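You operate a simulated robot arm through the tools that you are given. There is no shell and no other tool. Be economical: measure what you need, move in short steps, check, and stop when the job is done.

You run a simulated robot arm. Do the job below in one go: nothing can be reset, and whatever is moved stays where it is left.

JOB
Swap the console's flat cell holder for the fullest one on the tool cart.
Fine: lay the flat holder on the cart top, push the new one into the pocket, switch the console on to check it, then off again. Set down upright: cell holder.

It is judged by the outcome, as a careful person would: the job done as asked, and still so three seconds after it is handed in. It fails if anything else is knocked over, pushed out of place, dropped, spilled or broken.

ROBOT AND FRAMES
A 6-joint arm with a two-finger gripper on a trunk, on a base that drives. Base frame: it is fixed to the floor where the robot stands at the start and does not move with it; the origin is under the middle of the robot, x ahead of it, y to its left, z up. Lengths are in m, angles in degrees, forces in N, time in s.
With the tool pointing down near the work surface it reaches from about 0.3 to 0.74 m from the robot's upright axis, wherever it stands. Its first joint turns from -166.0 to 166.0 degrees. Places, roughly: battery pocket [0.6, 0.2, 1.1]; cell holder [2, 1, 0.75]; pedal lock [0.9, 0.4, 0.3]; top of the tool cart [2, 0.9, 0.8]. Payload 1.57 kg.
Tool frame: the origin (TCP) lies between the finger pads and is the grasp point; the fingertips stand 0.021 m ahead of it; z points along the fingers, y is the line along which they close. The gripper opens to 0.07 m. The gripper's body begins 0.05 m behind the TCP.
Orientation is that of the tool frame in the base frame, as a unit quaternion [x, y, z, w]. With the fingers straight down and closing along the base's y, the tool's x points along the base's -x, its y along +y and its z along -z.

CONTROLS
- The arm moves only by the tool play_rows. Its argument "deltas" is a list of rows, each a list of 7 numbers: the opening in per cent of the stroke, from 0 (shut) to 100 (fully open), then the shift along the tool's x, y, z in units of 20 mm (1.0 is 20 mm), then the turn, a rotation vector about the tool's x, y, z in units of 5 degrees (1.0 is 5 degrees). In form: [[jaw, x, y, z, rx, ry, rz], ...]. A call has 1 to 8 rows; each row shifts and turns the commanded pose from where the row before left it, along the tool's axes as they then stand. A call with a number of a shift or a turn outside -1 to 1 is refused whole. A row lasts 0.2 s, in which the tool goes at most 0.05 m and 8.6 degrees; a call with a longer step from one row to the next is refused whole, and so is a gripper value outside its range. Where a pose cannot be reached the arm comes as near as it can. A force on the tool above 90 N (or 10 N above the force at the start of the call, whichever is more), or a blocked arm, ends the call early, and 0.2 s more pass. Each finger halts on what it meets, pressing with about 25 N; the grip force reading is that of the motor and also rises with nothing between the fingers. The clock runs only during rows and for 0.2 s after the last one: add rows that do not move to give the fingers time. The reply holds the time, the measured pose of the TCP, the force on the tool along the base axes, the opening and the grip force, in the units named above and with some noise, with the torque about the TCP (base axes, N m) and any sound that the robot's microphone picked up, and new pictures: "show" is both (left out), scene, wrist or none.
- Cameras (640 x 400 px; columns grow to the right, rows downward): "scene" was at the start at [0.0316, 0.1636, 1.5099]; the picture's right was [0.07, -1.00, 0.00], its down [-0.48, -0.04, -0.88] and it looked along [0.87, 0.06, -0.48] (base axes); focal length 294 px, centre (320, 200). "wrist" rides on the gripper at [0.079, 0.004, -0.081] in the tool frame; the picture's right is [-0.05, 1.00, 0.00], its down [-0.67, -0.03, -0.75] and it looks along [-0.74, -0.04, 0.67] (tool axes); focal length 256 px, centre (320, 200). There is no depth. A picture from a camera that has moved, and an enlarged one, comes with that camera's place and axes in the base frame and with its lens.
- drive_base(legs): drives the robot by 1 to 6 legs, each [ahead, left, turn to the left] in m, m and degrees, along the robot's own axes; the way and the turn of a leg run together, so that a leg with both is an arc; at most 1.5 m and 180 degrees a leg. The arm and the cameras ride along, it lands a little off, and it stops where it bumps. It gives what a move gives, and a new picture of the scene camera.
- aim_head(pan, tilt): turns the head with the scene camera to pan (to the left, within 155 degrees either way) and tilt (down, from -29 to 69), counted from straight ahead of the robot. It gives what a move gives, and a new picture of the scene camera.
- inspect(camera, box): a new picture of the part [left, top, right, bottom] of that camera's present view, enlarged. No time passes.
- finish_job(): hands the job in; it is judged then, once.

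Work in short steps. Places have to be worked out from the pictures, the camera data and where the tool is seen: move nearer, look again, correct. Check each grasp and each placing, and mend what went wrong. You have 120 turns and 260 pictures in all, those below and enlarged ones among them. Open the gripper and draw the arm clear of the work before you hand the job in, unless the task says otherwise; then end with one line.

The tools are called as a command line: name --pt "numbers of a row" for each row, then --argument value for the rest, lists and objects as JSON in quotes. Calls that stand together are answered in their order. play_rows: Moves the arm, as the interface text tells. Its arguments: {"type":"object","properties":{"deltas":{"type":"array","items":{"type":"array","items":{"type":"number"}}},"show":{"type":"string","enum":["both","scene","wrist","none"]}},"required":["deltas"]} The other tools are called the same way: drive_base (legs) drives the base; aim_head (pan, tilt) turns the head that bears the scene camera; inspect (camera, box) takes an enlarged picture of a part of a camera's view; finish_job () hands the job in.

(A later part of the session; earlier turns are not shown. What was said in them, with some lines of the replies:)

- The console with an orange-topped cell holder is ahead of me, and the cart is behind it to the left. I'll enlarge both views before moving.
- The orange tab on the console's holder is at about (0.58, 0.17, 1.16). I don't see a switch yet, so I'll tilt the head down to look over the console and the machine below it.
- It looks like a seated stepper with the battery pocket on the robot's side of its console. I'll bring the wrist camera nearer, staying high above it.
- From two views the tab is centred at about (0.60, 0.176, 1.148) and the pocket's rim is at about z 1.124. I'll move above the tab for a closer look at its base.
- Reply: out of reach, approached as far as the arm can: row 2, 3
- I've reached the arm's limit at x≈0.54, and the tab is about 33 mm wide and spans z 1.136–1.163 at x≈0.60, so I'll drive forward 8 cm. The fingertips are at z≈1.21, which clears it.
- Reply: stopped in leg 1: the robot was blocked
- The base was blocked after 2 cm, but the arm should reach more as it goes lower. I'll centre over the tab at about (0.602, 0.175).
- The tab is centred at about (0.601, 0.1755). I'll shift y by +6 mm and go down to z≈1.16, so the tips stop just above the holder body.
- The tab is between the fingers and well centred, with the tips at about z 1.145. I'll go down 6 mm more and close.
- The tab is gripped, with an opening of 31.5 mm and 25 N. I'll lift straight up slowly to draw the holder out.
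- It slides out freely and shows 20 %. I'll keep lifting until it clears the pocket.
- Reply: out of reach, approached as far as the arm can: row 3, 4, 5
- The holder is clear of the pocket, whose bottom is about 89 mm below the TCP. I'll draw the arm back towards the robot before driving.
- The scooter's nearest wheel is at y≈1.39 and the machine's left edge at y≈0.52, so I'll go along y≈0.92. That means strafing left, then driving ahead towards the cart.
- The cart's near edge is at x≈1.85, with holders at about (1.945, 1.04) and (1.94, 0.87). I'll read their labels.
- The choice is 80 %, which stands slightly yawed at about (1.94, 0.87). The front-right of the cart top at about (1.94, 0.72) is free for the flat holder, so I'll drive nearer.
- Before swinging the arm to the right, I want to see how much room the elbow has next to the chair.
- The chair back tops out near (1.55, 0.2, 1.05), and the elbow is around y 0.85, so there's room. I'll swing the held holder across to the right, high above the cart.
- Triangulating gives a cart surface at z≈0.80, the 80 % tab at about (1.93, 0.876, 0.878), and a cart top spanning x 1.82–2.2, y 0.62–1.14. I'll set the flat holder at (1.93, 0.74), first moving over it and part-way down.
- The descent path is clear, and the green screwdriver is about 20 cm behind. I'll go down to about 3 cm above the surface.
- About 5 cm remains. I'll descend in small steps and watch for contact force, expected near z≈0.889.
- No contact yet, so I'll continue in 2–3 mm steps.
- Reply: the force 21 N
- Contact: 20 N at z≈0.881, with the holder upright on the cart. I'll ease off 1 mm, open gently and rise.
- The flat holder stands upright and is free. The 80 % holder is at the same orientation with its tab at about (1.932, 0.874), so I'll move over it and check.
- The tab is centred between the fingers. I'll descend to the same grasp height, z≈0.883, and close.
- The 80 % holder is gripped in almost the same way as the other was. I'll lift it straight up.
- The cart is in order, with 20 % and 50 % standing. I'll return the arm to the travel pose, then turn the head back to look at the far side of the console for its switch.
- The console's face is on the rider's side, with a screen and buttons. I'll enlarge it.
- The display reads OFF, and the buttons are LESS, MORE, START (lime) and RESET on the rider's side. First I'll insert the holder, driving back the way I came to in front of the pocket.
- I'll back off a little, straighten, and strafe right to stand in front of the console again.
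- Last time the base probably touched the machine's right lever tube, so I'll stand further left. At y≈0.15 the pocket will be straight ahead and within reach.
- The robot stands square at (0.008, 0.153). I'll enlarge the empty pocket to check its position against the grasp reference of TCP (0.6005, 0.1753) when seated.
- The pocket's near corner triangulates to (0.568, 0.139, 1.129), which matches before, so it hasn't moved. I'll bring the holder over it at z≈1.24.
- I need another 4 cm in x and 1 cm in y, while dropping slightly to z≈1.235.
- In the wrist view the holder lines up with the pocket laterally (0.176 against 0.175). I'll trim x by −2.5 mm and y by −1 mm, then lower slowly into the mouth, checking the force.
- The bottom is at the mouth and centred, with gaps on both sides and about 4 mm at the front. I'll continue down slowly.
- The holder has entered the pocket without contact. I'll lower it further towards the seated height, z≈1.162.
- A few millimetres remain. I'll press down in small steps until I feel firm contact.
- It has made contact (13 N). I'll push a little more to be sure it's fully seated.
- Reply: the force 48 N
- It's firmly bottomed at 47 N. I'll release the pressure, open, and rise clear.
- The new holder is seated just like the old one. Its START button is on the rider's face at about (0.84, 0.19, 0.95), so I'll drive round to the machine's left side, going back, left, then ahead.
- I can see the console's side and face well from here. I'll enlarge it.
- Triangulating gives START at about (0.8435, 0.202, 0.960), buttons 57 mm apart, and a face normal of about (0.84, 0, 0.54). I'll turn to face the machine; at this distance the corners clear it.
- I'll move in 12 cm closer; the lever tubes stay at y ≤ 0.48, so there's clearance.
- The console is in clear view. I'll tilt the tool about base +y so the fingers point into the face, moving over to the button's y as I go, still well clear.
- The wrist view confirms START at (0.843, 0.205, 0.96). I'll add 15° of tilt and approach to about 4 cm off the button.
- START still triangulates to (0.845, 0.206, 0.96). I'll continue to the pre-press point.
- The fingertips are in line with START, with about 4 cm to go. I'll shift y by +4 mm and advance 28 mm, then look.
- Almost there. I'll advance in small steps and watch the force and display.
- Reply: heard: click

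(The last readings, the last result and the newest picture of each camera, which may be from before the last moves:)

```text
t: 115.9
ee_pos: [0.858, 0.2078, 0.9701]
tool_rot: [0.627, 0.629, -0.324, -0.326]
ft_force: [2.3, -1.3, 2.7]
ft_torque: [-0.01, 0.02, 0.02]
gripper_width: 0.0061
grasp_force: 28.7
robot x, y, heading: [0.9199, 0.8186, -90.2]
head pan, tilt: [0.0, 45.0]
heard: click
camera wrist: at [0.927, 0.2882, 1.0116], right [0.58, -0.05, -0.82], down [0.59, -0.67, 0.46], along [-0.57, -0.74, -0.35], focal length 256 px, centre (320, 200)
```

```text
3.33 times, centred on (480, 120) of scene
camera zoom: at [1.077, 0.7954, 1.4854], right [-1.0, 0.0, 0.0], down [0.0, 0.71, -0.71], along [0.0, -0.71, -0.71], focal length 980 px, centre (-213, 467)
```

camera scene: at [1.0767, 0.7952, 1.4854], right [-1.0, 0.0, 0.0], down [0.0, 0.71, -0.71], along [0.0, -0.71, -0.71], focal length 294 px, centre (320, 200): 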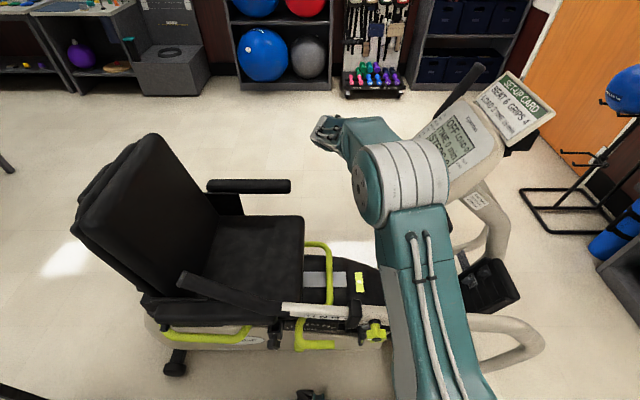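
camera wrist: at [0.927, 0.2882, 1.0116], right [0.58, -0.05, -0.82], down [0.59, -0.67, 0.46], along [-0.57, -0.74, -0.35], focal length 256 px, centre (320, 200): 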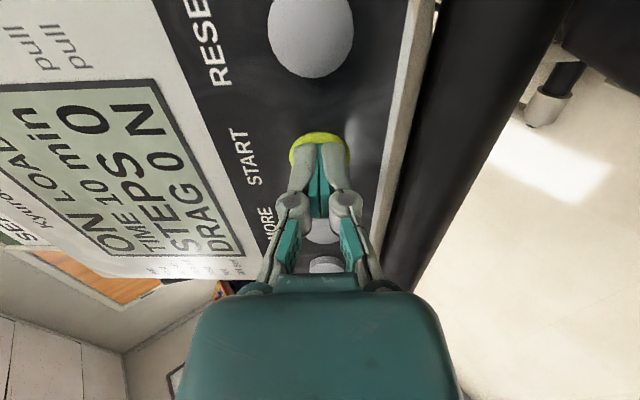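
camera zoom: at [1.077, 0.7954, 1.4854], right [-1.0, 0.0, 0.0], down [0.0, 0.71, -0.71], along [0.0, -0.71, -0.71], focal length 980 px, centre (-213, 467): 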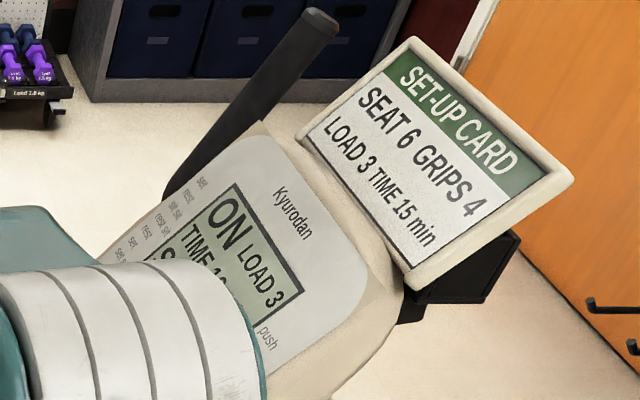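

A click, and the display now shows ON with LOAD 3, so the new holder powers it. I'll back off the button and read the whole display before switching it off.

play_rows --pt "0 0 0 -0.5 0 0 0" --pt "0 0 0 -0.5 0 0 0" --pt "0 0 0 0 0 0 0" --show "wrist"

inspect --camera "wrist" --box '[0, 0, 400, 280]'

```text
t: 116.7
ee_pos: [0.8742, 0.2096, 0.9812]
tool_rot: [0.628, 0.628, -0.324, -0.326]
ft_force: [-0.1, -0.6, -0.4]
ft_torque: [-0.02, 0.03, 0.0]
gripper_width: 0.0
grasp_force: 28.3
robot x, y, heading: [0.9196, 0.821, -90.1]
head pan, tilt: [0.0, 45.0]
camera wrist: at [0.9437, 0.2887, 1.0236], right [0.58, -0.05, -0.82], down [0.59, -0.67, 0.46], along [-0.57, -0.74, -0.36], focal length 256 px, centre (320, 200)
```

wrist: 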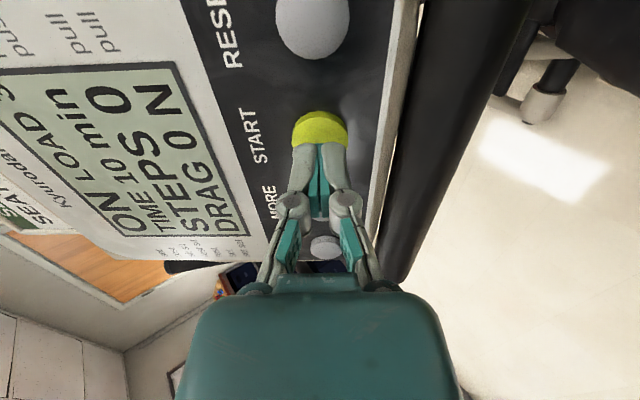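

```text
1.43 times, centred on (200, 140) of wrist
camera zoom: at [0.9437, 0.2887, 1.0236], right [0.58, -0.05, -0.82], down [0.59, -0.67, 0.46], along [-0.57, -0.74, -0.36], focal length 366 px, centre (491, 286)
```

zoom: 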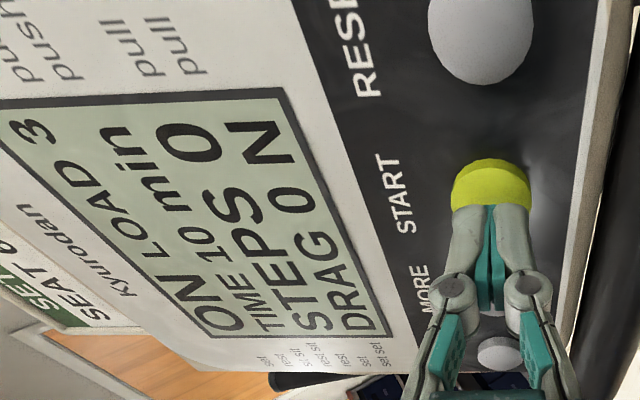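

The console is on and stable: ON, LOAD 3, TIME 10 min. I'll press START again to switch it off.

play_rows --pt "0 0 0 0.6 0 0 0" --pt "0 0 0 0.3 0 0 0" --pt "0 0 0 0.12 0 0 0" --pt "0 0 0 0 0 0 0" --show "wrist"

```text
t: 117.7
ee_pos: [0.8594, 0.2076, 0.9683]
tool_rot: [0.628, 0.628, -0.324, -0.326]
ft_force: [3.7, 0.9, 2.5]
ft_torque: [-0.01, -0.04, 0.03]
gripper_width: 0.0058
grasp_force: 28.7
robot x, y, heading: [0.9228, 0.8174, -90.1]
head pan, tilt: [0.0, 45.0]
heard: click
camera wrist: at [0.9272, 0.2878, 1.011], right [0.58, -0.05, -0.82], down [0.59, -0.67, 0.46], along [-0.57, -0.74, -0.35], focal length 256 px, centre (320, 200)
```

wrist: 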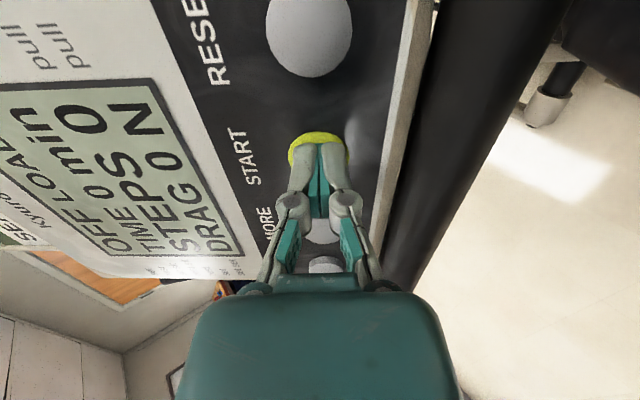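

It clicked and the display reads OFF. I'll back away from the button and raise the arm clear.

play_rows --pt "0 0 0 -0.6 0 0 0" --pt "0 0 0 -1 0 0 0" --pt "0 0 0 -1 0 0 0" --pt "0 0 -0.9 -0.9 0 0 0" --pt "0 0 -0.9 -0.9 0 0 0" --pt "0 0 -0.9 -0.9 0 0 0" --pt "0 0 -0.9 -0.9 0 0 0" --pt "0 0 -0.9 -0.9 0 0 0" --show "none"

play_rows --pt "50 0 -0.9 -0.9 0 0 0" --pt "50 1 -0.9 -0.9 0 0 0" --pt "60 1 0 0 -1 0 0" --pt "60 1 0 0 -1 0 0" --pt "60 1 0 0 -1 0 0" --pt "60 1 0 0 -1 0 0" --pt "60 1 0 0 -1 0 0" --pt "60 1 0 0 -1 0 0"

inspect --camera "scene" --box '[340, 50, 560, 230]'

```text
t: 119.5
ee_pos: [0.9203, 0.2091, 1.1257]
tool_rot: [0.627, 0.628, -0.325, -0.326]
ft_force: [-0.1, 0.6, -0.7]
ft_torque: [0.0, -0.03, -0.02]
gripper_width: 0.0
grasp_force: 28.9
robot x, y, heading: [0.9217, 0.8211, -90.0]
head pan, tilt: [0.0, 45.0]
```

```text
t: 121.3
ee_pos: [0.9309, 0.3489, 1.1762]
tool_rot: [0.691, 0.691, -0.15, -0.152]
ft_force: [-0.6, -0.3, 0.1]
ft_torque: [0.02, -0.06, 0.0]
gripper_width: 0.0419
grasp_force: 0.0
robot x, y, heading: [0.9222, 0.8145, -90.1]
head pan, tilt: [0.0, 45.0]
camera scene: at [1.076, 0.7962, 1.4855], right [-1.0, 0.0, 0.0], down [0.0, 0.71, -0.71], along [0.0, -0.71, -0.71], focal length 294 px, centre (320, 200)
camera wrist: at [0.9679, 0.4279, 1.2471], right [0.91, -0.05, -0.42], down [0.28, -0.67, 0.69], along [-0.31, -0.74, -0.59], focal length 256 px, centre (320, 200)
```

scene: 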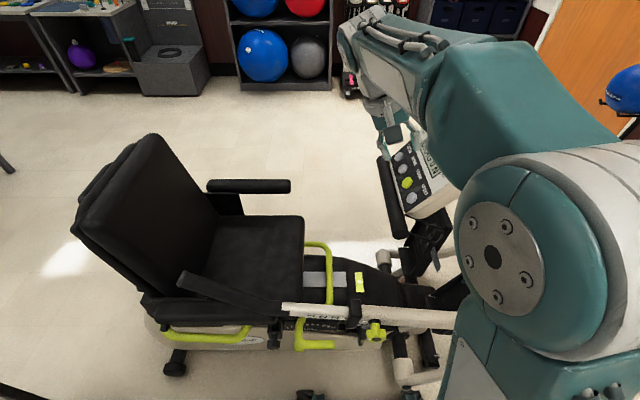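
wrist: 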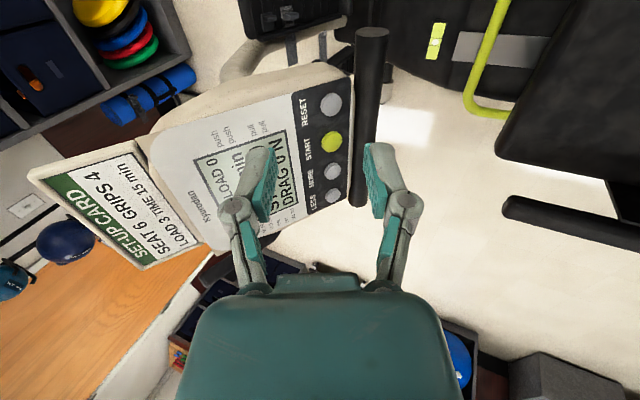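

```text
2.22 times, centred on (450, 140) of scene
camera zoom: at [1.076, 0.7962, 1.4855], right [-1.0, 0.0, 0.0], down [0.0, 0.71, -0.71], along [0.0, -0.71, -0.71], focal length 654 px, centre (31, 333)
```

zoom: 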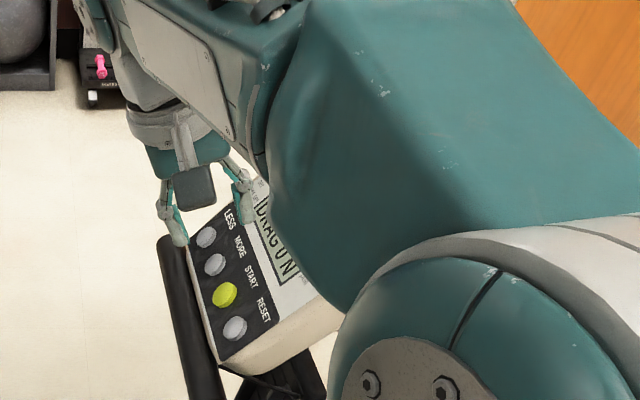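

I'll back the base away from the machine, then check the console display and the cart once more.

drive_base --legs '[[-0.2, 0, 0]]'

inspect --camera "scene" --box '[340, 50, 560, 230]'

inspect --camera "wrist" --box '[100, 0, 420, 200]'

aim_head --pan 85 --tilt 35

```text
t: 122.9
ee_pos: [0.9336, 0.5469, 1.1767]
tool_rot: [0.689, 0.692, -0.152, -0.153]
ft_force: [-0.5, 0.6, -0.4]
ft_torque: [-0.01, -0.02, 0.0]
gripper_width: 0.042
grasp_force: 0.0
robot x, y, heading: [0.9207, 1.0172, -89.7]
head pan, tilt: [0.0, 45.0]
camera scene: at [1.076, 0.9953, 1.4855], right [-1.0, 0.0, 0.0], down [0.0, 0.71, -0.71], along [0.0, -0.71, -0.71], focal length 294 px, centre (320, 200)
```

scene: 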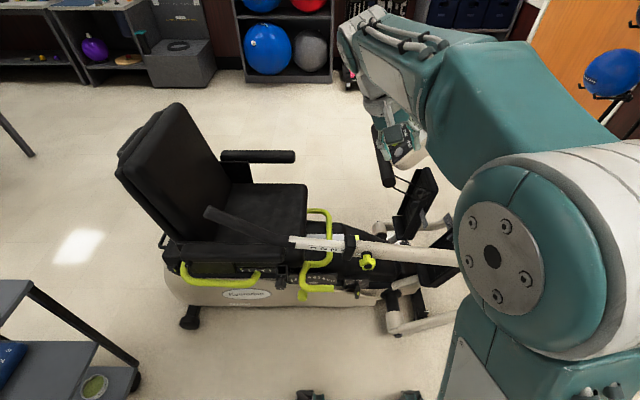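

```text
2.22 times, centred on (450, 140) of scene
camera zoom: at [1.076, 0.9953, 1.4855], right [-1.0, 0.0, 0.0], down [0.0, 0.71, -0.71], along [0.0, -0.71, -0.71], focal length 654 px, centre (31, 333)
```

zoom: 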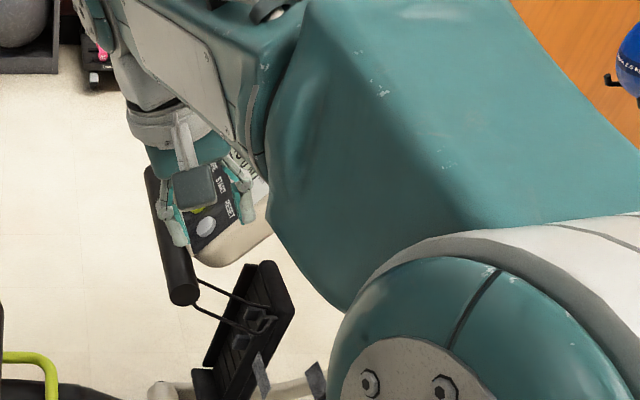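

```text
2.00 times, centred on (260, 100) of wrist
camera zoom: at [0.9701, 0.626, 1.2472], right [0.91, -0.05, -0.42], down [0.28, -0.67, 0.69], along [-0.31, -0.74, -0.59], focal length 512 px, centre (440, 400)
```

zoom: 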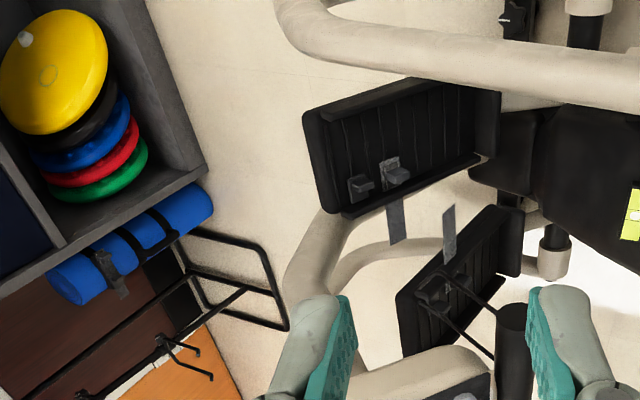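

```text
t: 124.5
ee_pos: [0.9337, 0.5468, 1.1767]
tool_rot: [0.688, 0.693, -0.151, -0.152]
ft_force: [0.2, 0.2, 0.2]
ft_torque: [-0.03, 0.02, -0.02]
gripper_width: 0.0418
grasp_force: 0.1
robot x, y, heading: [0.9207, 1.0183, -89.6]
head pan, tilt: [85.0, 35.0]
camera scene: at [1.1636, 1.0693, 1.5003], right [-0.08, -1.0, 0.0], down [-0.57, 0.05, -0.82], along [0.82, -0.07, -0.57], focal length 294 px, centre (320, 200)
```

scene: 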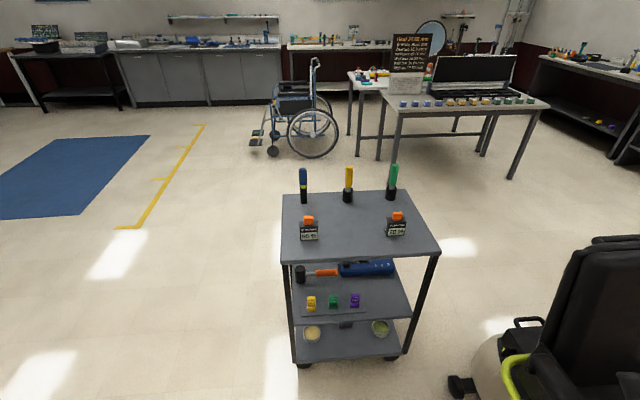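

The flat holder stands upright on the cart top, the 80 % holder is seated in the console, and the display read OFF (LOAD 0, TIME 0) after the second press. The gripper is open and the arm is clear, so I'll hand in.

finish_job

```text
The job is handed in.
```

The 80 % holder, the fullest on the cart, is now in the console pocket. The flat 20 % holder stands upright on the cart top. The console came on with START and showed OFF again after a second press.
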